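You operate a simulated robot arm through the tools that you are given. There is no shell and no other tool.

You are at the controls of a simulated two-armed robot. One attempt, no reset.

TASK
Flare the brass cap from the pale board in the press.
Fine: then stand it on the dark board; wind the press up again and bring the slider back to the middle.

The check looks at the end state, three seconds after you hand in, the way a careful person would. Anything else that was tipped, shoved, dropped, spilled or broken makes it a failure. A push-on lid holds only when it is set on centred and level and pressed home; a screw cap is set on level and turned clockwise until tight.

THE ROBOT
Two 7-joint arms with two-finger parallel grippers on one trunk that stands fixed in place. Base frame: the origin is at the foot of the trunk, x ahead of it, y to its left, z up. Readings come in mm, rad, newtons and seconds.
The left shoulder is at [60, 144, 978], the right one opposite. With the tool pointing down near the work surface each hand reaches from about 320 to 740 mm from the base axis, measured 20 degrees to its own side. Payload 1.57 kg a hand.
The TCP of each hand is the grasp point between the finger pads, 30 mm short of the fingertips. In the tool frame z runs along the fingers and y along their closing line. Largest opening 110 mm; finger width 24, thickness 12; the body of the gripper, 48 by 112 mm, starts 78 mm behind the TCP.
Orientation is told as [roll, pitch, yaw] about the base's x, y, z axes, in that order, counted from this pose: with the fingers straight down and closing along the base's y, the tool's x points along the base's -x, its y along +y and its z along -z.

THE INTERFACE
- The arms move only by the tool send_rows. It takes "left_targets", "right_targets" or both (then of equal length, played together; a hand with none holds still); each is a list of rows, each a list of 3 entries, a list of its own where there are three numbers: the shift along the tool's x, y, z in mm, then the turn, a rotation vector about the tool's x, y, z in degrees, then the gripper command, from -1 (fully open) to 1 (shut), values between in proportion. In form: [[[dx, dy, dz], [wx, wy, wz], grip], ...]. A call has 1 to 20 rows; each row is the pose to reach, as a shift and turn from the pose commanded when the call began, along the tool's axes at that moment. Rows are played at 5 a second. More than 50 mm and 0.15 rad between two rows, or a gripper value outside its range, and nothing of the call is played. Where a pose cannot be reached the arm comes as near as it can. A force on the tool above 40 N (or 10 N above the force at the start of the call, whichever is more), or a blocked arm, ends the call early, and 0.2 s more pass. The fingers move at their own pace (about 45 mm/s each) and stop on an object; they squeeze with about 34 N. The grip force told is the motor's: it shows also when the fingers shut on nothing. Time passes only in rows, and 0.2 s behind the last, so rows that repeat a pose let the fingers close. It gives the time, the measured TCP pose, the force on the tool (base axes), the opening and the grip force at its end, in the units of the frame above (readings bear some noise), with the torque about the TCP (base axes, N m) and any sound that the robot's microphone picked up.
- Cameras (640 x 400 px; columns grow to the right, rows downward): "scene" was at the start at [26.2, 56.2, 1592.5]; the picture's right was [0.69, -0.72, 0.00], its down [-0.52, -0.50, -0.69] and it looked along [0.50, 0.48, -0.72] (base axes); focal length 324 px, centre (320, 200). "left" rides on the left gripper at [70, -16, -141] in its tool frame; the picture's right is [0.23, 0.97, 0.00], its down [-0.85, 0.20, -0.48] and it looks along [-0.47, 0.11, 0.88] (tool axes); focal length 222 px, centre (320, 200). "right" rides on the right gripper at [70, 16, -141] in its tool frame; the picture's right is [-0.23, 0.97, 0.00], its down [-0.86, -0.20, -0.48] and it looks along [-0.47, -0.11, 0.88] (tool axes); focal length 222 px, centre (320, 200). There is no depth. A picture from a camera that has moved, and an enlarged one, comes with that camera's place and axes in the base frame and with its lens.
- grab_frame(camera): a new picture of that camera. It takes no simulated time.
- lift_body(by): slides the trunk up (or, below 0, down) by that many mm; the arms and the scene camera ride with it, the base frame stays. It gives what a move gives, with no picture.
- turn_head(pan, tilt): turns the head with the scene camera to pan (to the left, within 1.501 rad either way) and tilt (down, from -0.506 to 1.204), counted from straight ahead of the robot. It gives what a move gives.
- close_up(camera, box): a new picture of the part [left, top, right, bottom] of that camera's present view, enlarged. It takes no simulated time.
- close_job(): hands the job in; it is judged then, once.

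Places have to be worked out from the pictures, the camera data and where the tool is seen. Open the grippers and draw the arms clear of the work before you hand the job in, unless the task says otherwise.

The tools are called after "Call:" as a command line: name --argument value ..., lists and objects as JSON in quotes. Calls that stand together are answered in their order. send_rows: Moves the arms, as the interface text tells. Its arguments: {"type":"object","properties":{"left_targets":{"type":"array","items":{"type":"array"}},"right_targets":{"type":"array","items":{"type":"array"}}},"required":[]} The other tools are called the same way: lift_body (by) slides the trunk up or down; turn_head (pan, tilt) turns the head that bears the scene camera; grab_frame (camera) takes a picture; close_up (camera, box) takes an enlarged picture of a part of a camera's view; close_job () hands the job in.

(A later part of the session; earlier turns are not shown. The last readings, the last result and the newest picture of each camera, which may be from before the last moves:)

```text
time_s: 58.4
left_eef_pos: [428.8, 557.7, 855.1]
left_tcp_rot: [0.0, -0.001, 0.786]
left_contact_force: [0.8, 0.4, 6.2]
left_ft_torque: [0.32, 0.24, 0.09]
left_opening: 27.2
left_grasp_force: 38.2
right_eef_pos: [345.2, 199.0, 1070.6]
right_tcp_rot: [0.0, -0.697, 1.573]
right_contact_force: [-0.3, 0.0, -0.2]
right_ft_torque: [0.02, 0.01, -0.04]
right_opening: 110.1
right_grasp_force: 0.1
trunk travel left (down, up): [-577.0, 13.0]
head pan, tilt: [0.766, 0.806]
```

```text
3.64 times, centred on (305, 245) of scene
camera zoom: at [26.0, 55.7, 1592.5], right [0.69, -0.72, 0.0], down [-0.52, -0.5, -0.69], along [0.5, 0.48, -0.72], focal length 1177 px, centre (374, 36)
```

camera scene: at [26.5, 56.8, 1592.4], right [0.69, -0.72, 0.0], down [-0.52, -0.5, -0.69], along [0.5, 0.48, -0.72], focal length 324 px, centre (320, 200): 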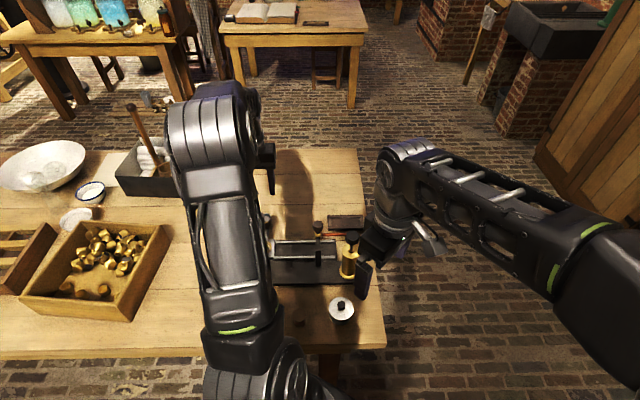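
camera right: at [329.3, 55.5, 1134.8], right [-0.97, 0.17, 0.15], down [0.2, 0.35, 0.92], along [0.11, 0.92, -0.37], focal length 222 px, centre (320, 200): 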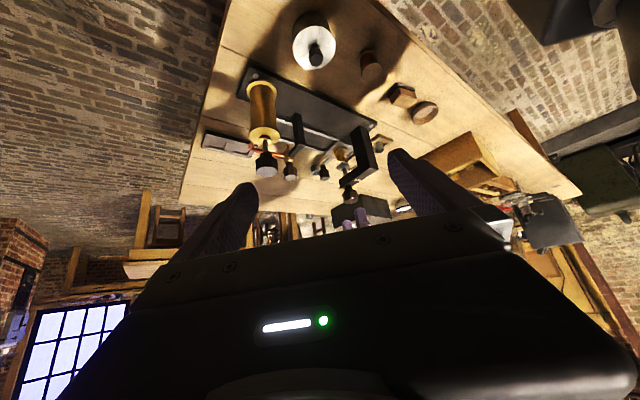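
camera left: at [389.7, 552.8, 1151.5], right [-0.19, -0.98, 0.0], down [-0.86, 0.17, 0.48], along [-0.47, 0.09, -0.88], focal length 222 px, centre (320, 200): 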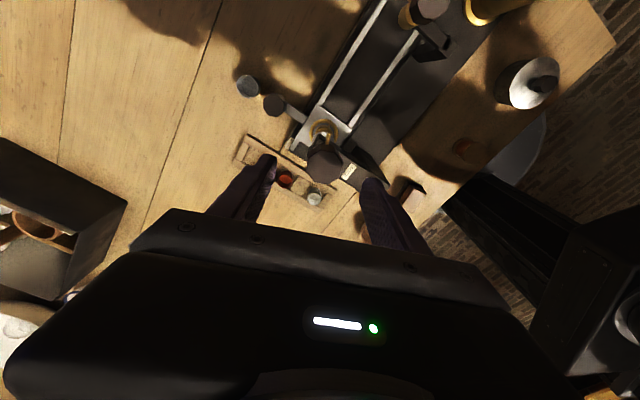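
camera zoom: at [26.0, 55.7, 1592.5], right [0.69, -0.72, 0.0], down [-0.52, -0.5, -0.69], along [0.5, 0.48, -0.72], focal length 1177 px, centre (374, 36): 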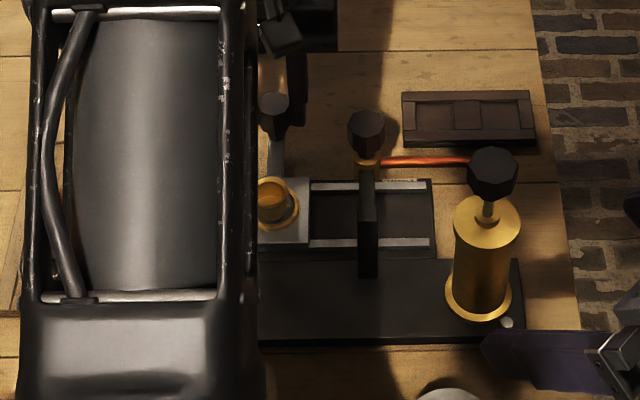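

The carriage edge is now at 302 px versus 295 px originally: ~3.2 mm too far (my baseline picture was after a grip nudge). I move it back 3 mm and recheck.

Call:
send_rows --left_targets '[[[0, 1.5, 0], [0, 0, 0], 0.65], [[0, 3, 0], [0, 0, 0], 0.65], [[0, 3, 0], [0, 0, 0], 0.65]]'

Call:
close_up --camera "scene" --box '[260, 210, 350, 270]'

```text
time_s: 59.2
left_eef_pos: [426.3, 561.1, 854.0]
left_tcp_rot: [-0.001, -0.003, 0.785]
left_contact_force: [1.4, 0.4, 3.4]
left_ft_torque: [0.64, -0.15, -0.02]
left_opening: 27.1
left_grasp_force: 38.3
right_eef_pos: [345.4, 200.6, 1069.3]
right_tcp_rot: [0.0, -0.698, 1.572]
right_contact_force: [1.1, -0.4, 0.1]
right_ft_torque: [0.01, 0.01, 0.01]
right_opening: 110.0
right_grasp_force: 0.0
trunk travel left (down, up): [-577.0, 13.0]
head pan, tilt: [0.766, 0.806]
```

```text
6.67 times, centred on (305, 240) of scene
camera zoom: at [26.1, 56.0, 1592.5], right [0.69, -0.72, 0.0], down [-0.52, -0.5, -0.69], along [0.5, 0.48, -0.72], focal length 2158 px, centre (420, -67)
```

zoom: 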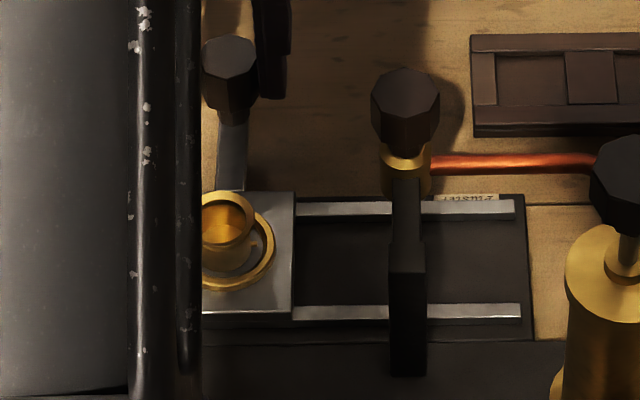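

The carriage edge is back at 295 px, its original place. I open the gripper and rise.

Call:
send_rows --left_targets '[[[0, 0, 0], [0, 0, 0], 0.5], [[0, 0, 0], [0, 0, 0], 0.2], [[0, 0, 0], [0, 0, 0], -0.1], [[0, 0, 0], [0, 0, 0], -0.1], [[0, 0, -20], [0, 0, 0], -0.1], [[0, 0, -60], [0, 0, 0], -0.1], [[0, 0, -100], [0, 0, 0], -0.1], [[0, 0, -140], [0, 0, 0], -0.1]]'

Call:
close_up --camera "scene" --box '[260, 210, 350, 270]'

Call:
grab_frame --camera "left"

```text
time_s: 61.0
left_eef_pos: [426.5, 560.2, 995.6]
left_tcp_rot: [-0.002, 0.001, 0.786]
left_contact_force: [-0.1, 0.7, 0.4]
left_ft_torque: [-0.02, 0.0, -0.03]
left_opening: 60.5
left_grasp_force: 0.1
right_eef_pos: [344.0, 199.7, 1069.7]
right_tcp_rot: [0.0, -0.698, 1.573]
right_contact_force: [-0.2, -0.1, -0.7]
right_ft_torque: [-0.01, -0.04, 0.03]
right_opening: 110.0
right_grasp_force: 0.1
trunk travel left (down, up): [-577.0, 13.0]
head pan, tilt: [0.766, 0.806]
```

```text
6.67 times, centred on (305, 240) of scene
camera zoom: at [25.7, 55.7, 1592.5], right [0.69, -0.72, 0.0], down [-0.52, -0.5, -0.69], along [0.5, 0.48, -0.72], focal length 2158 px, centre (420, -67)
```

zoom: 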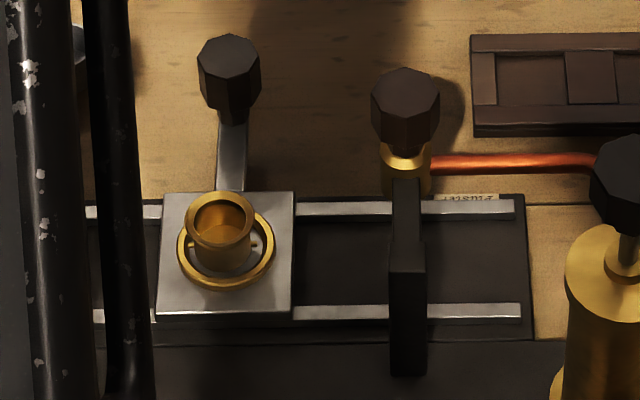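

```text
taken
camera left: at [388.5, 501.0, 1136.7], right [-0.85, 0.53, 0.0], down [0.46, 0.75, 0.48], along [0.25, 0.41, -0.88], focal length 222 px, centre (320, 200)
```

left: 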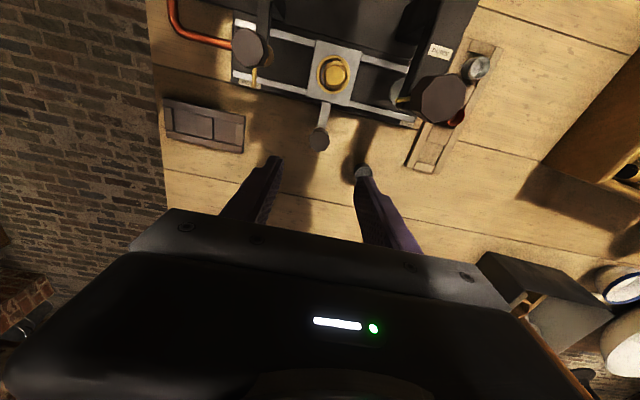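

Carriage is exactly where it started, cap upright with a flared lip. I turn to yaw 135° above the nest to fetch the cap.

Call:
send_rows --left_targets '[[[6, 0, -5], [0, 0, -7.5], 0], [[12, 0, -5], [0, 0, -15], 0], [[19, 0, -5], [0, 0, -22.5], 0], [[25, 0, -5], [0, 0, -30], 0], [[32, 0, -5], [0, 0, -37.5], 0], [[38, 0, -5], [0, 0, -45], 0], [[45, 1, -5], [0, 0, -52.5], 0], [[51, 1, -5], [0, 0, -60], 0], [[57, 1, -5], [0, 0, -67.5], 0], [[64, 1, 0], [0, 0, -75], 0], [[70, 1, 10], [0, 0, -82.5], 0], [[76.3, 1, 30], [0, 0, -90], 0], [[76.3, 1, 65], [0, 0, -90], 0]]'

Call:
close_up --camera "left" --box '[240, 90, 400, 210]'

```text
time_s: 63.8
left_eef_pos: [371.5, 507.3, 928.4]
left_tcp_rot: [0.001, 0.0, 2.359]
left_contact_force: [-0.1, -0.8, 0.4]
left_ft_torque: [-0.02, -0.02, 0.04]
left_opening: 55.1
left_grasp_force: 0.1
right_eef_pos: [346.2, 199.6, 1069.9]
right_tcp_rot: [0.0, -0.698, 1.57]
right_contact_force: [-0.6, 0.9, 0.0]
right_ft_torque: [-0.02, 0.01, 0.0]
right_opening: 109.9
right_grasp_force: 0.1
trunk travel left (down, up): [-577.0, 13.0]
head pan, tilt: [0.766, 0.806]
```

```text
3.33 times, centred on (320, 150) of left
camera zoom: at [432.4, 470.1, 1070.8], right [-0.53, -0.85, 0.0], down [-0.75, 0.46, 0.48], along [-0.41, 0.25, -0.88], focal length 740 px, centre (320, 367)
```

zoom: 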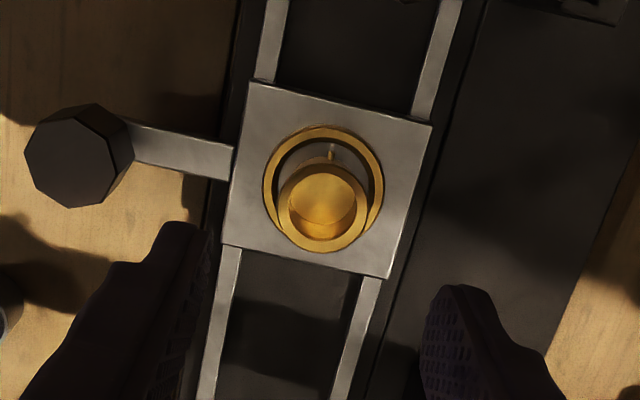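

The lip is centred under the hand. I descend to TCP ≈ 842 and close on it.

Call:
send_rows --left_targets '[[[0, 0, 30], [0, 0, 0], 0], [[0, 0, 60], [0, 0, 0], 0], [[0, 0, 78], [0, 0, 0], 0], [[0, 0, 86], [0, 0, 0], 0], [[0, 0, 86], [0, 0, 0], 0.2], [[0, 0, 86], [0, 0, 0], 0.5], [[0, 0, 86], [0, 0, 0], 0.6], [[0, 0, 86], [0, 0, 0], 0.6]]'

Call:
close_up --camera "left" --box '[250, 130, 390, 230]'

Call:
close_up --camera "right" --box '[310, 120, 370, 180]'

```text
time_s: 65.6
left_eef_pos: [371.2, 507.0, 845.1]
left_tcp_rot: [-0.001, 0.001, 2.358]
left_contact_force: [0.1, -0.4, 0.9]
left_ft_torque: [0.0, 0.02, -0.01]
left_opening: 24.4
left_grasp_force: 3.2
right_eef_pos: [344.8, 201.0, 1070.2]
right_tcp_rot: [0.002, -0.698, 1.569]
right_contact_force: [-0.1, 0.0, -0.1]
right_ft_torque: [-0.03, 0.03, 0.0]
right_opening: 109.8
right_grasp_force: 0.1
trunk travel left (down, up): [-577.0, 13.0]
head pan, tilt: [0.766, 0.806]
```

```text
4.00 times, centred on (320, 180) of left
camera zoom: at [432.8, 470.8, 985.4], right [-0.53, -0.85, 0.0], down [-0.75, 0.46, 0.48], along [-0.41, 0.25, -0.88], focal length 888 px, centre (320, 280)
```

zoom: 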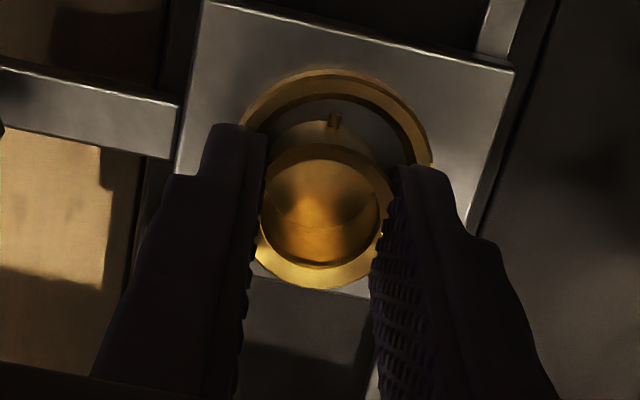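

```text
6.67 times, centred on (340, 150) of right
camera zoom: at [329.4, 55.6, 1134.8], right [-0.97, 0.17, 0.15], down [0.2, 0.35, 0.92], along [0.11, 0.92, -0.37], focal length 1481 px, centre (187, 533)
```

zoom: 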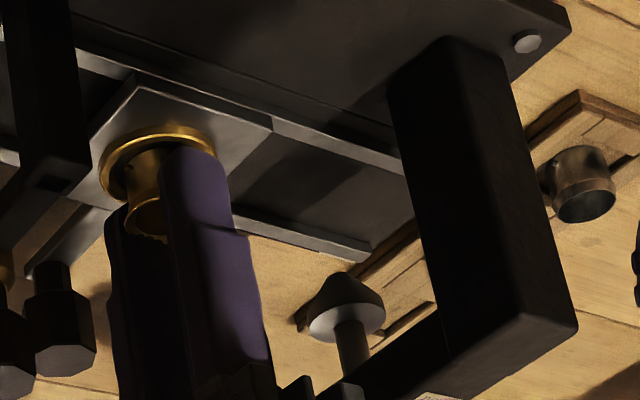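

Just touching the lip (24.4 mm). I close more firmly and then lift a little.

Call:
send_rows --left_targets '[[[0, 0, 0], [0, 0, 0], 0.8], [[0, 0, 0], [0, 0, 0], 0.8], [[0, 0, 0], [0, 0, 0], 0.8], [[0, 0, -5], [0, 0, 0], 0.8], [[0, 0, -20], [0, 0, 0], 0.8], [[0, 0, -40], [0, 0, 0], 0.8]]'

Call:
close_up --camera "left" --box '[250, 130, 390, 230]'

Call:
close_up --camera "right" --box '[310, 120, 370, 180]'

```text
time_s: 67.0
left_eef_pos: [371.6, 506.9, 883.2]
left_tcp_rot: [0.001, 0.0, 2.356]
left_contact_force: [0.3, 0.6, -0.4]
left_ft_torque: [-0.01, -0.02, -0.02]
left_opening: 21.2
left_grasp_force: 34.2
right_eef_pos: [345.8, 199.7, 1069.4]
right_tcp_rot: [0.0, -0.697, 1.571]
right_contact_force: [-0.5, 0.2, 0.6]
right_ft_torque: [0.01, -0.02, -0.01]
right_opening: 110.1
right_grasp_force: 0.0
trunk travel left (down, up): [-577.0, 13.0]
head pan, tilt: [0.766, 0.806]
```

```text
4.00 times, centred on (320, 180) of left
camera zoom: at [432.4, 469.9, 1024.9], right [-0.53, -0.85, 0.0], down [-0.75, 0.46, 0.48], along [-0.41, 0.25, -0.88], focal length 888 px, centre (320, 280)
```

zoom: 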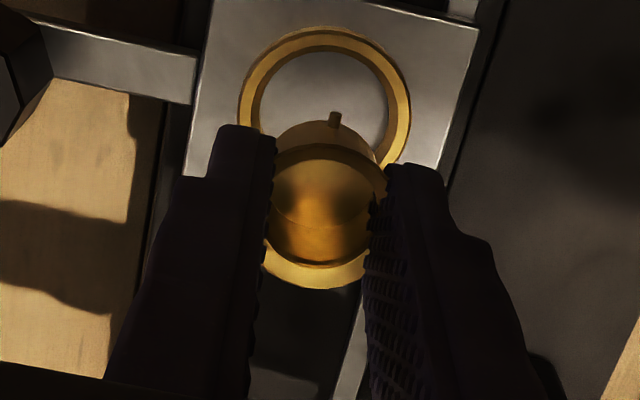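

```text
6.67 times, centred on (340, 150) of right
camera zoom: at [329.1, 55.4, 1134.9], right [-0.97, 0.17, 0.15], down [0.2, 0.35, 0.92], along [0.11, 0.92, -0.37], focal length 1481 px, centre (187, 533)
```

zoom: 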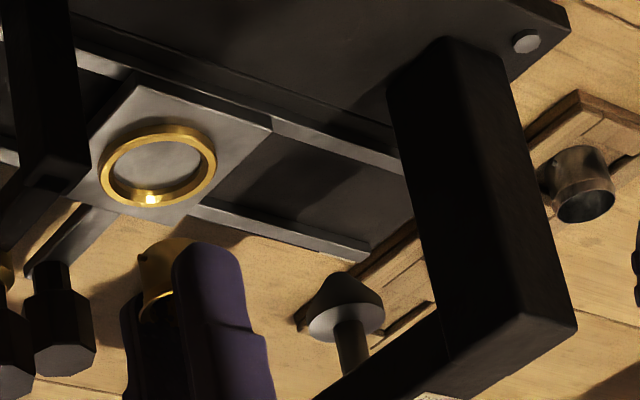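

The flared cap is held by its body and lifted cleanly. Before carrying it to the dark board, I retract the right hand to its starting pose to clear the way.

Call:
send_rows --right_targets '[[[0, 0, 0], [0, 8, 0], -1], [[0, 0, 0], [0, 16, 0], -1], [[0, 0, 0], [0, 24, 0], -1], [[0, 0, 0], [0, 32, 0], -1], [[0, 0, 0], [0, 40, 0], -1]]'

Call:
send_rows --right_targets '[[[13, 4, -8], [0, 0, 7.5], -1], [[25, 7, -16], [0, 0, 15], -1], [[38, 11, -25], [0, 0, 22.5], -1], [[51, 14, -33], [0, 0, 30], -1], [[64, 18, -41], [0, 0, 37.5], -1], [[77, 21, -49], [0, 0, 45], -1], [[89, 25, -57], [0, 0, 52.5], -1], [[102, 28, -65], [0, 0, 60], -1], [[115, 32, -74], [0, 0, 67.5], -1], [[128, 35, -82], [0, 0, 75], -1], [[140, 38, -90], [0, 0, 82.5], -1], [[153, -42, -98], [0, 0, 90], -1]]'

```text
time_s: 68.2
left_eef_pos: [370.6, 507.7, 882.7]
left_tcp_rot: [-0.002, 0.001, 2.357]
left_contact_force: [-0.1, 0.3, -0.1]
left_ft_torque: [0.01, 0.0, 0.01]
left_opening: 21.2
left_grasp_force: 34.4
right_eef_pos: [345.5, 199.3, 1070.8]
right_tcp_rot: [-0.002, 0.004, 1.571]
right_contact_force: [-0.1, 0.0, 0.4]
right_ft_torque: [-0.04, 0.01, -0.04]
right_opening: 109.9
right_grasp_force: 0.1
trunk travel left (down, up): [-577.0, 13.0]
head pan, tilt: [0.766, 0.806]
```

```text
refused: row 12 steps farther than a row can; nothing moved
```

A sign slip in that row list was refused; I resend the retreat with the correct sideways sign.

Call:
send_rows --right_targets '[[[13, -4, -8], [0, 0, 7.5], -1], [[25, -7, -16], [0, 0, 15], -1], [[38, -11, -25], [0, 0, 22.5], -1], [[51, -14, -33], [0, 0, 30], -1], [[64, -18, -41], [0, 0, 37.5], -1], [[77, -21, -49], [0, 0, 45], -1], [[89, -25, -57], [0, 0, 52.5], -1], [[102, -28, -65], [0, 0, 60], -1], [[115, -32, -74], [0, 0, 67.5], -1], [[128, -35, -82], [0, 0, 75], -1], [[140, -38, -90], [0, 0, 82.5], -1], [[153, -42, -98], [0, 0, 90], -1]]'

Call:
close_up --camera "right" --box '[380, 0, 640, 200]'

```text
time_s: 70.8
left_eef_pos: [370.4, 509.1, 882.7]
left_tcp_rot: [-0.001, -0.001, 2.36]
left_contact_force: [0.1, 0.0, 0.0]
left_ft_torque: [0.03, -0.01, -0.01]
left_opening: 21.2
left_grasp_force: 34.2
right_eef_pos: [387.3, 46.5, 1166.9]
right_tcp_rot: [0.002, -0.003, -0.001]
right_contact_force: [-0.1, 0.8, 0.4]
right_ft_torque: [0.04, 0.01, -0.05]
right_opening: 110.1
right_grasp_force: 0.0
trunk travel left (down, up): [-577.0, 13.0]
head pan, tilt: [0.766, 0.806]
```

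```text
2.00 times, centred on (510, 100) of right
camera zoom: at [317.2, 63.4, 1310.1], right [0.23, 0.97, 0.0], down [0.85, -0.2, 0.48], along [0.47, -0.11, -0.88], focal length 444 px, centre (-60, 400)
```

zoom: 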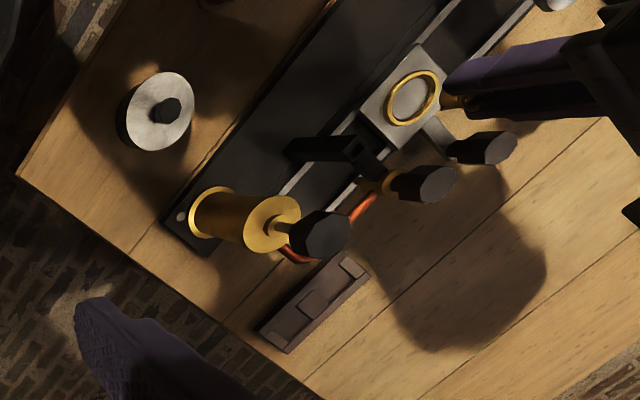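

Right hand is clear. I raise the cap to z ≈ 1005 and carry it over the dark board's nearer pocket (~(557, 490)), turning to yaw 45° so the pins will lie across the board as they did on the pale one.

Call:
send_rows --left_targets '[[[0, 0, -40], [0, 0, 0], 0.8], [[0, 0, -80], [0, 0, 0], 0.8], [[0, 0, -122], [0, 0, 0], 0.8], [[12, -10, -122], [0, 0, 7.5], 0.8], [[24, -20, -122], [0, 0, 15], 0.8], [[36, -30, -122], [0, 0, 22.5], 0.8], [[48, -40, -122], [0, 0, 30], 0.8], [[60, -50, -122], [0, 0, 37.5], 0.8], [[72, -60, -122], [0, 0, 45], 0.8], [[84, -70, -122], [0, 0, 52.5], 0.8], [[96, -80, -122], [0, 0, 60], 0.8], [[108, -90, -122], [0, 0, 67.5], 0.8], [[120, -100, -122], [0, 0, 75], 0.8], [[132, -110, -122], [0, 0, 82.5], 0.8], [[144.6, -119, -122], [0, 0, 90], 0.8]]'

Call:
grab_frame --camera "left"

Call:
grab_frame --camera "scene"

```text
time_s: 74.0
left_eef_pos: [556.5, 489.9, 1004.6]
left_tcp_rot: [0.002, 0.001, 0.783]
left_contact_force: [-0.3, 0.6, 0.2]
left_ft_torque: [0.02, 0.03, 0.05]
left_opening: 21.4
left_grasp_force: 33.8
right_eef_pos: [388.1, 46.7, 1167.7]
right_tcp_rot: [-0.001, 0.0, 0.001]
right_contact_force: [0.0, 0.7, 0.1]
right_ft_torque: [0.03, -0.02, -0.01]
right_opening: 110.3
right_grasp_force: 0.1
trunk travel left (down, up): [-577.0, 13.0]
head pan, tilt: [0.766, 0.806]
```

```text
taken
camera left: at [519.8, 430.2, 1146.4], right [-0.85, 0.53, 0.0], down [0.46, 0.74, 0.48], along [0.25, 0.41, -0.88], focal length 222 px, centre (320, 200)
```

left: 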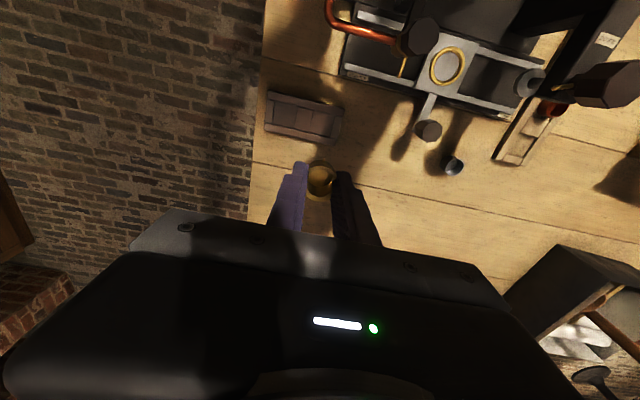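

```text
taken
camera scene: at [26.7, 56.4, 1592.4], right [0.69, -0.72, 0.0], down [-0.52, -0.5, -0.69], along [0.5, 0.48, -0.72], focal length 324 px, centre (320, 200)
```

scene: 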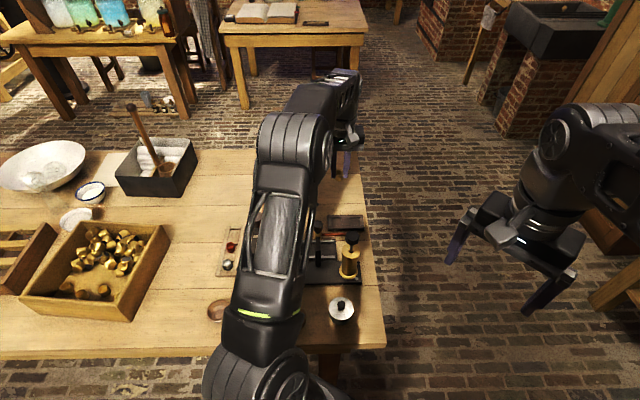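

Call:
close_up --camera "left" --box '[250, 80, 370, 210]'

Call:
close_up --camera "left" --box '[255, 85, 355, 150]'

Call:
close_up --camera "scene" --box '[310, 195, 380, 245]'

```text
3.08 times, centred on (310, 145) of left
camera zoom: at [519.8, 430.2, 1146.4], right [-0.85, 0.53, 0.0], down [0.46, 0.74, 0.48], along [0.25, 0.41, -0.88], focal length 684 px, centre (351, 369)
```

zoom: 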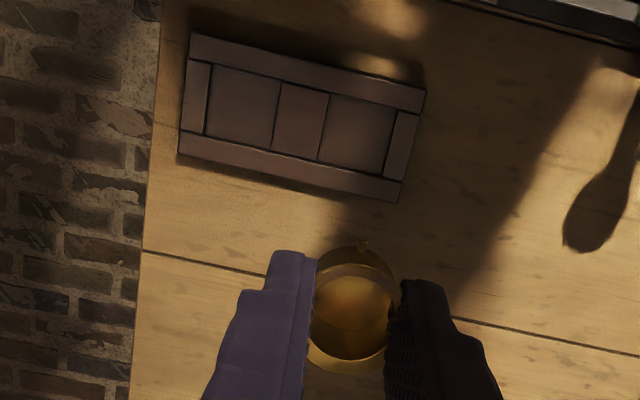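

```text
6.15 times, centred on (305, 118) of left
camera zoom: at [519.8, 430.2, 1146.4], right [-0.85, 0.53, 0.0], down [0.46, 0.74, 0.48], along [0.25, 0.41, -0.88], focal length 1367 px, centre (412, 708)
```

zoom: 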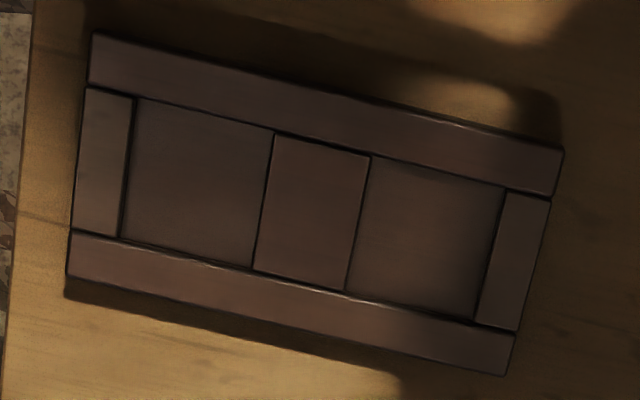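

```text
8.00 times, centred on (345, 220) of scene
camera zoom: at [26.7, 56.4, 1592.4], right [0.69, -0.72, 0.0], down [-0.52, -0.5, -0.69], along [0.5, 0.48, -0.72], focal length 2590 px, centre (120, 40)
```

zoom: 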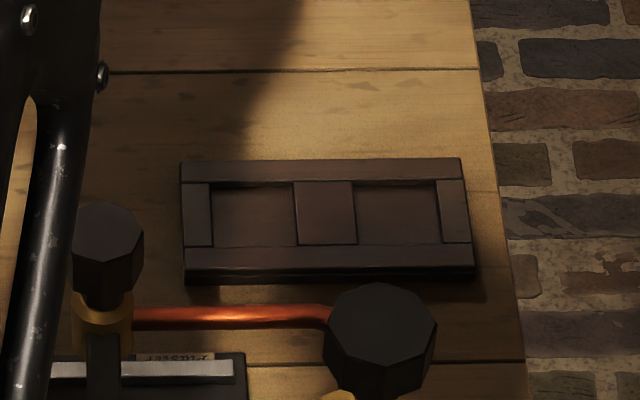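

The dark board's nearer pocket (≈36 × 35 mm) centre is ~8.5 mm back (+x tool) from the tool axis. I correct and lower to z ≈ 865, then look again.

Call:
send_rows --left_targets '[[[8, 0.7, 20], [0, 0, 0], 0.8], [[8, 0.7, 60], [0, 0, 0], 0.8], [[8, 0.7, 100], [0, 0, 0], 0.8], [[8, 0.7, 125], [0, 0, 0], 0.8], [[8, 0.7, 140], [0, 0, 0], 0.8]]'

Call:
close_up --camera "left" --box '[250, 110, 390, 210]'

Call:
close_up --camera "right" --box '[460, 90, 600, 200]'

Call:
close_up --camera "scene" --box '[310, 195, 380, 245]'

```text
time_s: 75.2
left_eef_pos: [551.9, 483.5, 865.8]
left_tcp_rot: [0.001, -0.001, 0.786]
left_contact_force: [0.7, 0.6, -0.4]
left_ft_torque: [0.0, 0.02, -0.03]
left_opening: 21.3
left_grasp_force: 33.8
right_eef_pos: [389.4, 46.2, 1167.2]
right_tcp_rot: [0.0, -0.003, 0.0]
right_contact_force: [-0.2, -0.6, 0.2]
right_ft_torque: [0.03, 0.02, 0.0]
right_opening: 109.9
right_grasp_force: 0.0
trunk travel left (down, up): [-577.0, 13.0]
head pan, tilt: [0.766, 0.806]
```

```text
4.00 times, centred on (320, 160) of left
camera zoom: at [514.4, 423.8, 1007.2], right [-0.85, 0.53, 0.0], down [0.46, 0.75, 0.48], along [0.25, 0.41, -0.88], focal length 888 px, centre (320, 360)
```

zoom: 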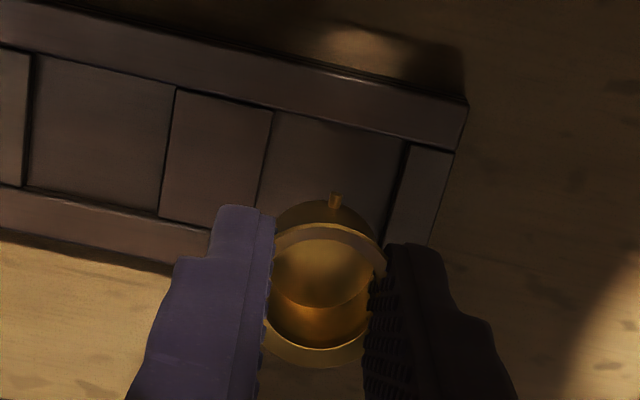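

```text
3.64 times, centred on (530, 145) of right
camera zoom: at [318.5, 62.9, 1309.6], right [0.23, 0.97, 0.0], down [0.85, -0.2, 0.48], along [0.47, -0.11, -0.88], focal length 808 px, centre (-444, 400)
```

zoom: 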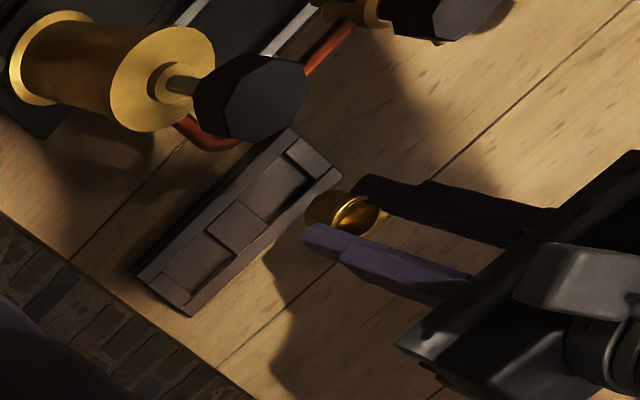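

```text
8.00 times, centred on (345, 220) of scene
camera zoom: at [26.6, 56.4, 1592.5], right [0.69, -0.72, 0.0], down [-0.52, -0.5, -0.69], along [0.5, 0.48, -0.72], focal length 2590 px, centre (120, 40)
```

zoom: 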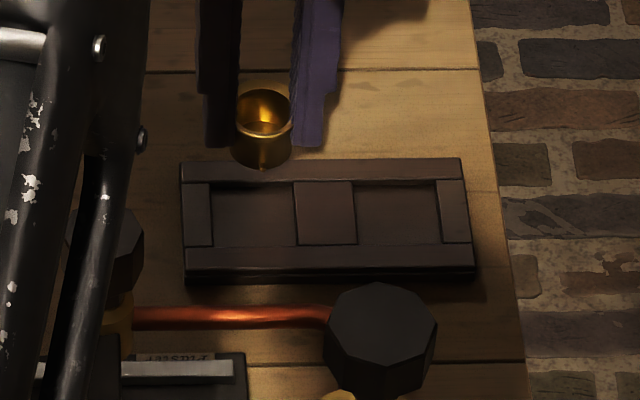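

Left and scene views agree the cap must go ~2 mm toward −u and the left view says ~5 mm toward the robot. I correct and lower to ≈842.

Call:
send_rows --left_targets '[[[2.5, 1, 5], [0, 0, 0], 0.8], [[5, 2.1, 12], [0, 0, 0], 0.8], [[5, 2.1, 23], [0, 0, 0], 0.8]]'

Call:
close_up --camera "left" --box '[270, 120, 380, 200]'

Call:
close_up --camera "right" --box '[490, 110, 560, 170]'

Call:
close_up --camera "scene" --box '[325, 205, 365, 235]'

```text
time_s: 76.0
left_eef_pos: [545.9, 482.4, 843.0]
left_tcp_rot: [0.002, -0.001, 0.788]
left_contact_force: [0.2, -0.5, 0.4]
left_ft_torque: [0.0, 0.01, 0.03]
left_opening: 21.4
left_grasp_force: 34.6
right_eef_pos: [389.1, 47.3, 1167.2]
right_tcp_rot: [0.002, -0.001, 0.001]
right_contact_force: [-0.1, -0.2, 0.1]
right_ft_torque: [0.01, 0.01, 0.01]
right_opening: 109.8
right_grasp_force: 0.1
trunk travel left (down, up): [-577.0, 13.0]
head pan, tilt: [0.766, 0.806]
```

```text
5.00 times, centred on (325, 160) of left
camera zoom: at [509.0, 422.0, 984.0], right [-0.85, 0.53, 0.0], down [0.46, 0.75, 0.48], along [0.25, 0.41, -0.88], focal length 1111 px, centre (295, 400)
```

zoom: 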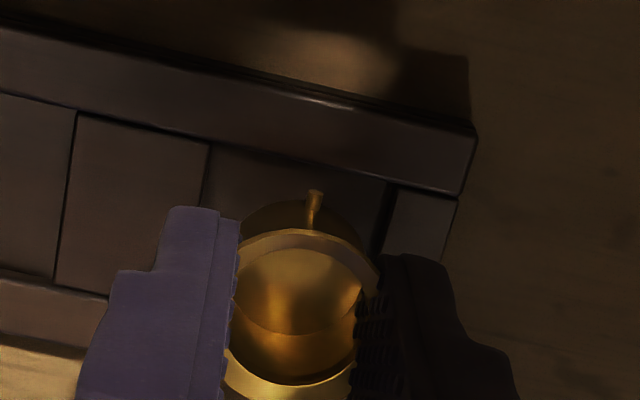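

```text
6.67 times, centred on (525, 140) of right
camera zoom: at [318.5, 62.9, 1309.6], right [0.23, 0.97, 0.0], down [0.85, -0.2, 0.48], along [0.47, -0.11, -0.88], focal length 1481 px, centre (-1047, 600)
```

zoom: 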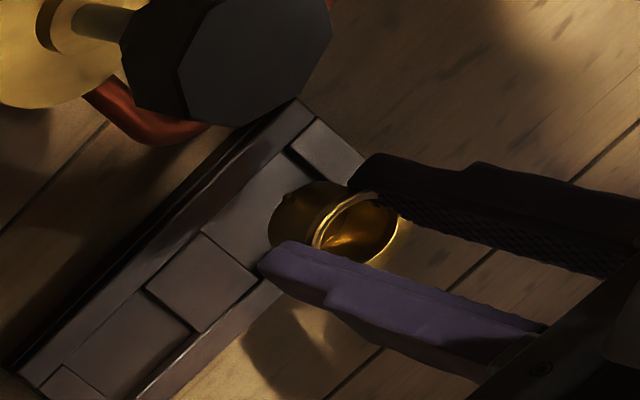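

```text
13.33 times, centred on (345, 220) of scene
camera zoom: at [26.6, 56.4, 1592.5], right [0.69, -0.72, 0.0], down [-0.52, -0.5, -0.69], along [0.5, 0.48, -0.72], focal length 4316 px, centre (-13, -67)
```

zoom: 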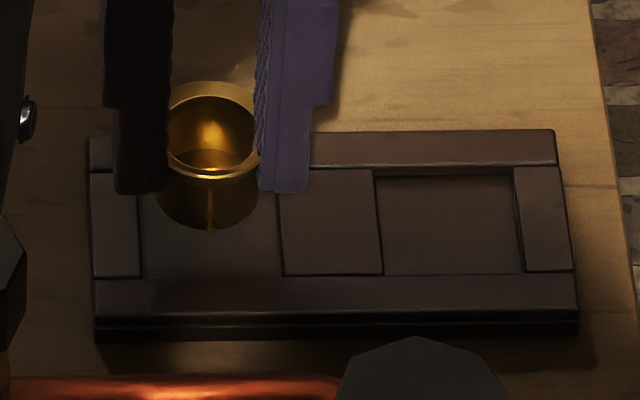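

The scene view suggests the cap is now several mm too near the robot side; the left view, ~4 mm. I shift −3.5 mm in x (away) and −0.5 in y, and check again at the same height.

Call:
send_rows --left_targets '[[[-2, -0.5, 0], [0, 0, 0], 0.8], [[-3.5, -0.5, 4], [0, 0, 0], 0.8]]'

Call:
close_up --camera "left" --box '[240, 110, 380, 210]'

Call:
close_up --camera "right" --box '[500, 120, 550, 165]'

Call:
close_up --camera "scene" --box '[325, 205, 365, 235]'

```text
time_s: 76.6
left_eef_pos: [549.2, 483.5, 838.9]
left_tcp_rot: [0.0, 0.001, 0.786]
left_contact_force: [0.1, -0.6, 0.0]
left_ft_torque: [-0.03, 0.01, -0.02]
left_opening: 21.2
left_grasp_force: 34.4
right_eef_pos: [388.0, 46.5, 1167.4]
right_tcp_rot: [-0.001, -0.001, 0.0]
right_contact_force: [-0.3, 0.4, -0.5]
right_ft_torque: [0.03, -0.03, 0.0]
right_opening: 109.9
right_grasp_force: 0.0
trunk travel left (down, up): [-577.0, 13.0]
head pan, tilt: [0.766, 0.806]
```

```text
4.00 times, centred on (310, 160) of left
camera zoom: at [511.7, 424.1, 980.3], right [-0.85, 0.53, 0.0], down [0.46, 0.75, 0.48], along [0.25, 0.41, -0.88], focal length 888 px, centre (360, 360)
```

zoom: 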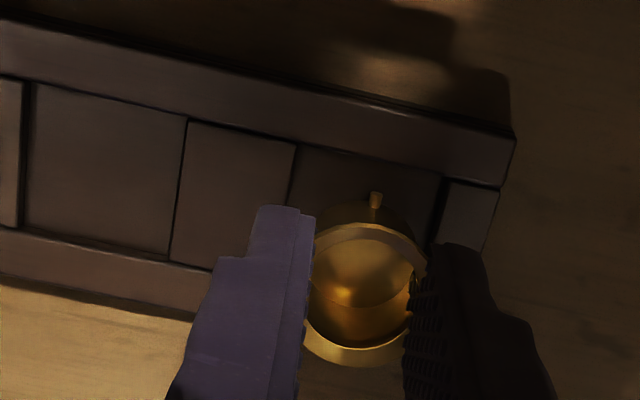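

```text
8.89 times, centred on (525, 142) of right
camera zoom: at [318.3, 62.8, 1309.6], right [0.23, 0.97, 0.0], down [0.85, -0.2, 0.48], along [0.47, -0.11, -0.88], focal length 1974 px, centre (-1502, 711)
```

zoom: 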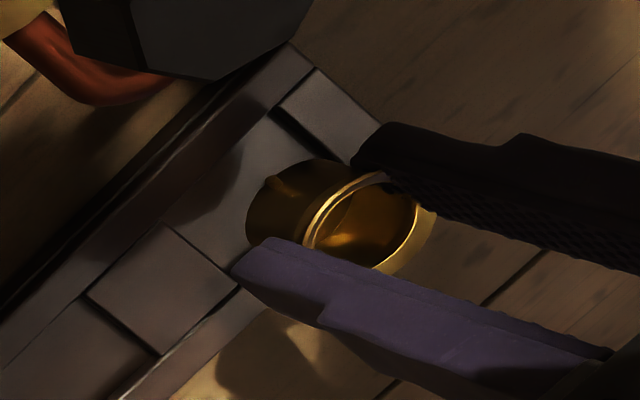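

```text
13.33 times, centred on (345, 220) of scene
camera zoom: at [26.4, 56.3, 1592.5], right [0.69, -0.72, 0.0], down [-0.52, -0.5, -0.69], along [0.5, 0.48, -0.72], focal length 4316 px, centre (-13, -67)
```

zoom: 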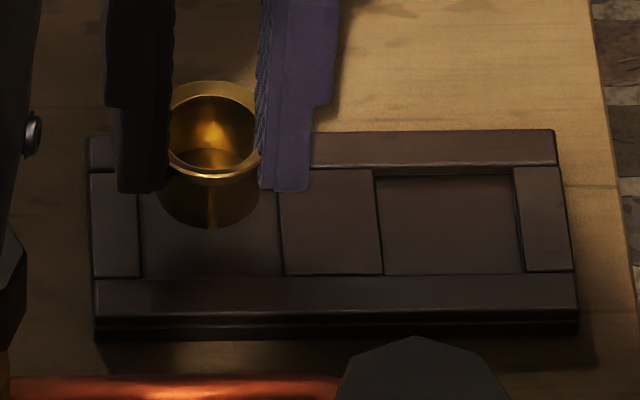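

Now both views put the cap over the pocket within ~1–2 mm. I shift 1 mm away from the robot and lower by stages.

Call:
send_rows --left_targets '[[[-1, 0, 3], [0, 0, 0], 0.8], [[-1, 0, 6], [0, 0, 0], 0.8], [[-1, 0, 9], [0, 0, 0], 0.8]]'

Call:
close_up --camera "right" --box '[500, 120, 550, 165]'

Call:
close_up --camera "scene" --box '[325, 205, 365, 235]'

Call:
close_up --camera "left" --box '[240, 110, 380, 210]'

```text
time_s: 77.4
left_eef_pos: [550.0, 483.7, 829.6]
left_tcp_rot: [-0.001, 0.0, 0.785]
left_contact_force: [0.4, 0.8, -0.8]
left_ft_torque: [-0.01, -0.01, 0.02]
left_opening: 21.3
left_grasp_force: 34.1
right_eef_pos: [388.8, 46.8, 1166.8]
right_tcp_rot: [0.0, -0.002, 0.0]
right_contact_force: [-0.2, 0.4, -0.1]
right_ft_torque: [0.01, 0.02, 0.01]
right_opening: 110.2
right_grasp_force: 0.1
trunk travel left (down, up): [-577.0, 13.0]
head pan, tilt: [0.766, 0.806]
```

```text
8.89 times, centred on (525, 142) of right
camera zoom: at [318.4, 62.8, 1309.6], right [0.23, 0.97, 0.0], down [0.85, -0.2, 0.48], along [0.47, -0.11, -0.88], focal length 1974 px, centre (-1502, 711)
```

zoom: 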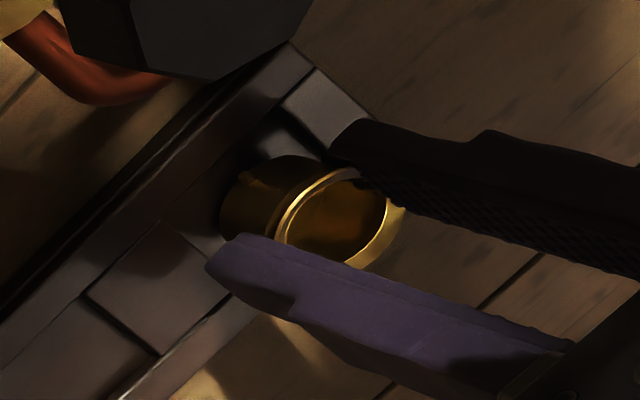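

```text
13.33 times, centred on (345, 220) of scene
camera zoom: at [26.4, 56.3, 1592.5], right [0.69, -0.72, 0.0], down [-0.52, -0.5, -0.69], along [0.5, 0.48, -0.72], focal length 4316 px, centre (-13, -67)
```

zoom: 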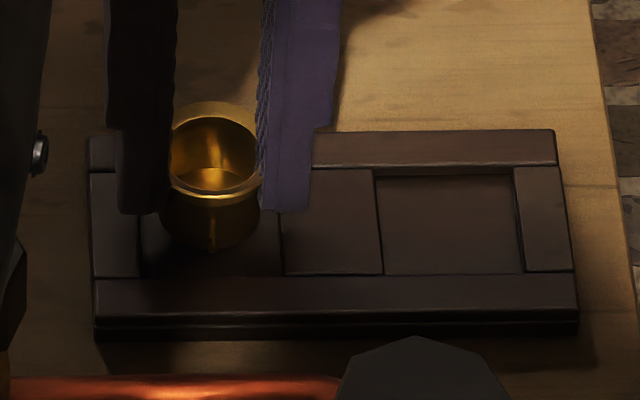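

```text
4.00 times, centred on (310, 160) of left
camera zoom: at [513.1, 424.5, 971.4], right [-0.85, 0.53, 0.0], down [0.46, 0.75, 0.48], along [0.25, 0.41, -0.88], focal length 888 px, centre (360, 360)
```

zoom: 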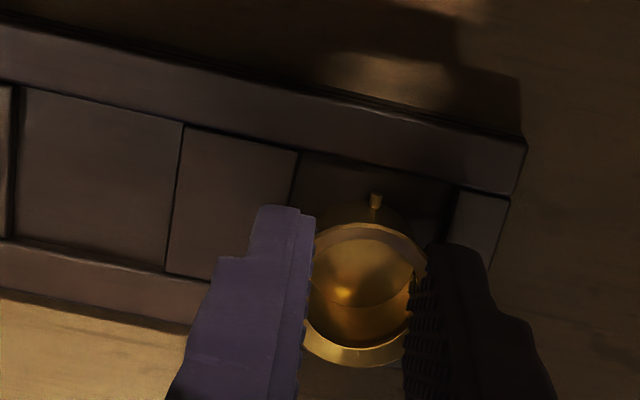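

The scene view shows the cap centred in the pocket in both directions. I lower further by small steps until contact.

Call:
send_rows --left_targets '[[[0, 0, 2], [0, 0, 0], 0.8], [[0, 0, 4], [0, 0, 0], 0.8], [[0, 0, 5.5], [0, 0, 0], 0.8]]'

Call:
close_up --camera "scene" --box '[325, 205, 365, 235]'

```text
time_s: 78.2
left_eef_pos: [550.6, 484.7, 826.3]
left_tcp_rot: [-0.001, -0.002, 0.785]
left_contact_force: [-1.8, -0.6, 6.9]
left_ft_torque: [0.2, 0.08, 0.03]
left_opening: 20.9
left_grasp_force: 34.4
right_eef_pos: [388.0, 47.3, 1166.9]
right_tcp_rot: [0.002, -0.002, 0.0]
right_contact_force: [-0.4, 0.7, -0.2]
right_ft_torque: [0.02, -0.02, 0.01]
right_opening: 110.0
right_grasp_force: 0.0
trunk travel left (down, up): [-577.0, 13.0]
head pan, tilt: [0.766, 0.806]
```

```text
13.33 times, centred on (345, 220) of scene
camera zoom: at [25.5, 55.6, 1592.7], right [0.69, -0.72, 0.0], down [-0.52, -0.5, -0.69], along [0.5, 0.48, -0.72], focal length 4316 px, centre (-13, -67)
```

zoom: 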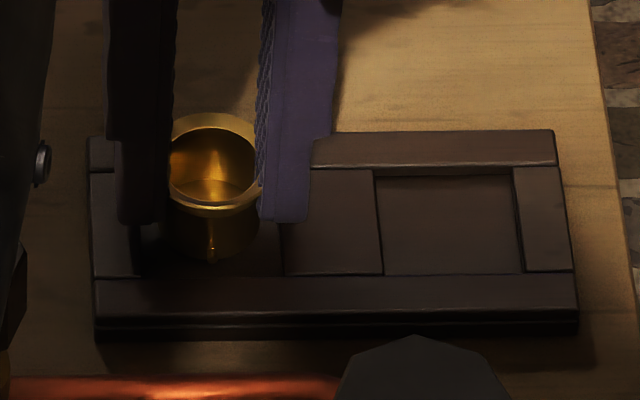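

Contact (7 N) at TCP 826: fingertip on the board's block with the cap at the pocket floor, as on the pale board. I ease off and open slightly to set it down.

Call:
send_rows --left_targets '[[[0, 0, -2], [0, 0, 0], 0.8], [[0, 0, -2], [0, 0, 0], 0.8]]'

Call:
close_up --camera "right" --box '[500, 120, 550, 165]'

Call:
close_up --camera "left" --box '[240, 110, 380, 210]'

```text
time_s: 78.8
left_eef_pos: [550.4, 485.6, 825.9]
left_tcp_rot: [-0.001, 0.001, 0.784]
left_contact_force: [-0.5, 0.7, 1.7]
left_ft_torque: [0.1, 0.01, 0.02]
left_opening: 21.1
left_grasp_force: 34.0
right_eef_pos: [388.2, 45.5, 1166.6]
right_tcp_rot: [0.0, -0.002, 0.001]
right_contact_force: [0.9, 0.2, 0.7]
right_ft_torque: [0.02, 0.01, 0.02]
right_opening: 110.1
right_grasp_force: 0.0
trunk travel left (down, up): [-577.0, 13.0]
head pan, tilt: [0.766, 0.806]
```

```text
8.89 times, centred on (525, 142) of right
camera zoom: at [318.2, 62.7, 1309.6], right [0.23, 0.97, 0.0], down [0.85, -0.2, 0.48], along [0.47, -0.11, -0.88], focal length 1974 px, centre (-1502, 711)
```

zoom: 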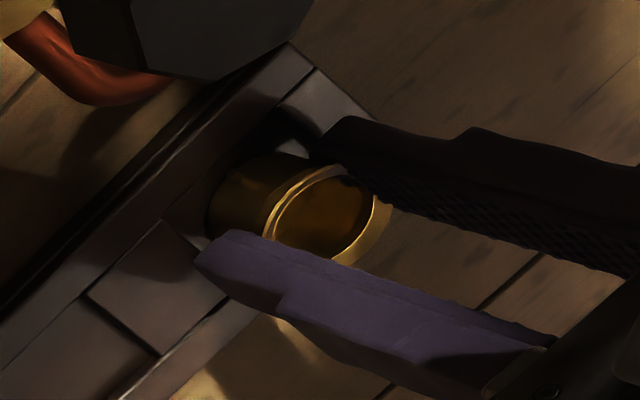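

```text
4.00 times, centred on (310, 160) of left
camera zoom: at [513.3, 424.5, 967.3], right [-0.85, 0.53, 0.0], down [0.46, 0.75, 0.48], along [0.25, 0.41, -0.88], focal length 888 px, centre (360, 360)
```

zoom: 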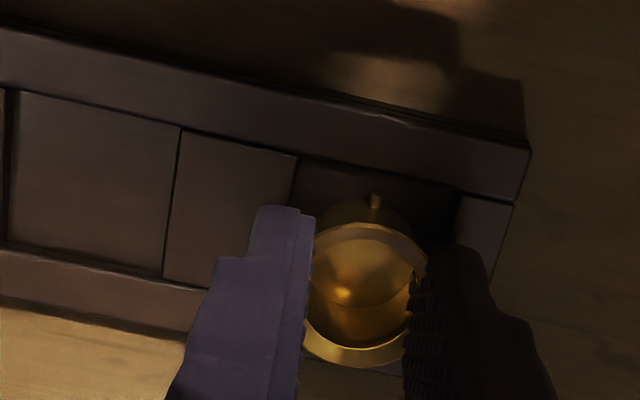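

Force nearly gone. I open the fingers gently by a few millimetres and look.

Call:
send_rows --left_targets '[[[0, 0, 0], [0, 0, 0], 0.6], [[0, 0, 0], [0, 0, 0], 0.5], [[0, 0, 0], [0, 0, 0], 0.4], [[0, 0, 0], [0, 0, 0], 0.4]]'

Call:
close_up --camera "left" --box '[240, 110, 380, 210]'

Call:
close_up --camera "right" --box '[500, 120, 550, 165]'

Call:
close_up --camera "scene" --box '[325, 205, 365, 235]'

```text
time_s: 79.8
left_eef_pos: [550.0, 484.9, 826.1]
left_tcp_rot: [-0.002, 0.001, 0.786]
left_contact_force: [-0.1, 0.3, 0.2]
left_ft_torque: [0.0, 0.03, 0.01]
left_opening: 33.0
left_grasp_force: 0.1
right_eef_pos: [388.0, 46.8, 1166.6]
right_tcp_rot: [0.001, -0.001, -0.001]
right_contact_force: [-1.0, 0.1, 0.0]
right_ft_torque: [0.01, 0.01, -0.01]
right_opening: 109.9
right_grasp_force: 0.0
trunk travel left (down, up): [-577.0, 13.0]
head pan, tilt: [0.766, 0.806]
```

```text
4.00 times, centred on (310, 160) of left
camera zoom: at [513.4, 424.6, 967.4], right [-0.85, 0.53, 0.0], down [0.46, 0.75, 0.48], along [0.25, 0.41, -0.88], focal length 888 px, centre (360, 360)
```

zoom: 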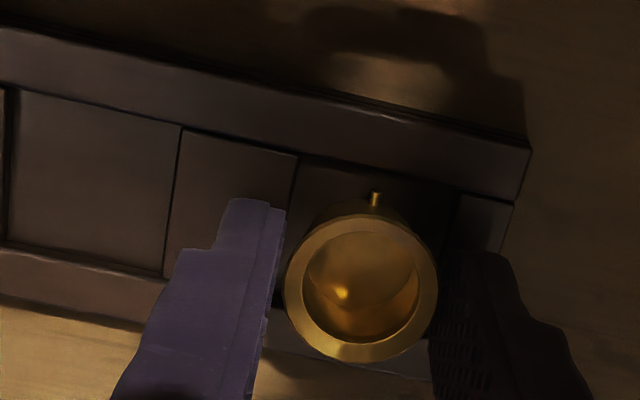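

```text
8.89 times, centred on (525, 142) of right
camera zoom: at [318.3, 62.8, 1309.7], right [0.23, 0.97, 0.0], down [0.85, -0.2, 0.48], along [0.47, -0.11, -0.88], focal length 1974 px, centre (-1502, 711)
```

zoom: 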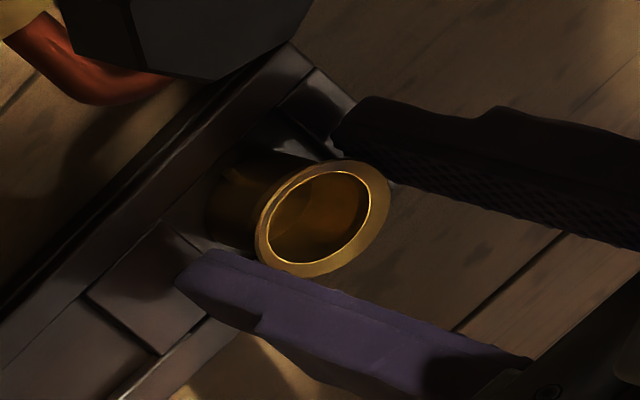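

```text
13.33 times, centred on (345, 220) of scene
camera zoom: at [26.3, 56.3, 1592.5], right [0.69, -0.72, 0.0], down [-0.52, -0.5, -0.69], along [0.5, 0.48, -0.72], focal length 4316 px, centre (-13, -67)
```

zoom: 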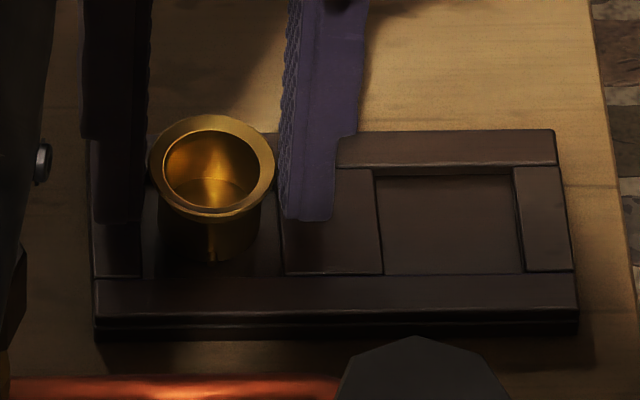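

The cap stands upright and centred in the pocket. I rise a little, open wider and withdraw straight up.

Call:
send_rows --left_targets '[[[0, 0, -2], [0, 0, 0], 0.3], [[0, 0, -4], [0, 0, 0], 0.15], [[0, 0, -10], [0, 0, 0], 0.1], [[0, 0, -30], [0, 0, 0], 0], [[0, 0, -65], [0, 0, 0], 0], [[0, 0, -110], [0, 0, 0], 0], [[0, 0, -155], [0, 0, 0], 0], [[0, 0, -190], [0, 0, 0], 0]]'

Call:
grab_frame --camera "left"

Call:
close_up --camera "scene" --box '[325, 205, 365, 235]'

Call:
close_up --camera "right" --box '[440, 0, 640, 180]'

```text
time_s: 81.6
left_eef_pos: [552.2, 484.0, 1016.3]
left_tcp_rot: [0.0, 0.002, 0.786]
left_contact_force: [-0.5, -0.3, -1.0]
left_ft_torque: [0.01, 0.0, -0.05]
left_opening: 54.9
left_grasp_force: 0.1
right_eef_pos: [388.1, 46.5, 1166.9]
right_tcp_rot: [0.0, -0.002, 0.001]
right_contact_force: [-0.4, 0.1, 0.2]
right_ft_torque: [-0.03, 0.0, -0.05]
right_opening: 110.1
right_grasp_force: 0.0
trunk travel left (down, up): [-577.0, 13.0]
head pan, tilt: [0.766, 0.806]
```

```text
taken
camera left: at [515.1, 424.3, 1157.8], right [-0.85, 0.53, 0.0], down [0.46, 0.75, 0.48], along [0.25, 0.41, -0.88], focal length 222 px, centre (320, 200)
```

left: 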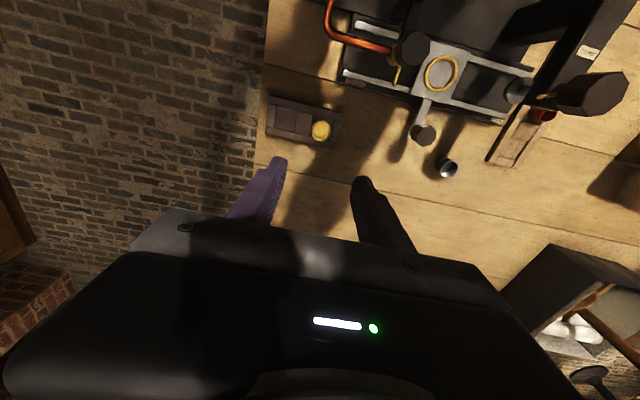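

```text
13.33 times, centred on (345, 220) of scene
camera zoom: at [26.0, 56.0, 1592.4], right [0.69, -0.72, 0.0], down [-0.52, -0.5, -0.69], along [0.5, 0.48, -0.72], focal length 4316 px, centre (-13, -67)
```

zoom: 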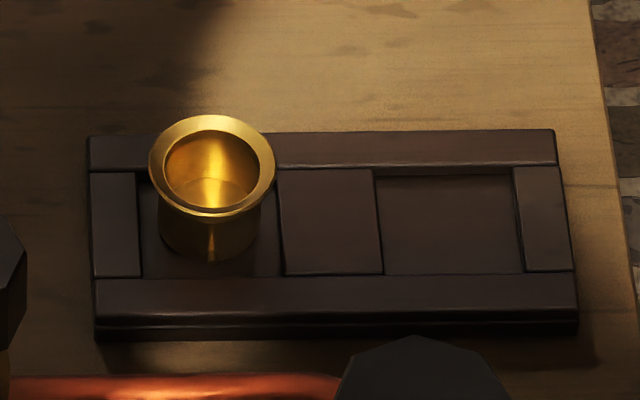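

```text
2.22 times, centred on (540, 90) of right
camera zoom: at [318.0, 62.6, 1309.7], right [0.23, 0.97, 0.0], down [0.85, -0.2, 0.48], along [0.47, -0.11, -0.88], focal length 494 px, centre (-169, 444)
```

zoom: 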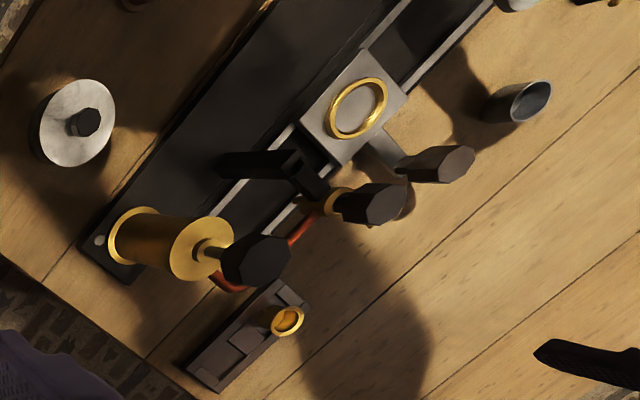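

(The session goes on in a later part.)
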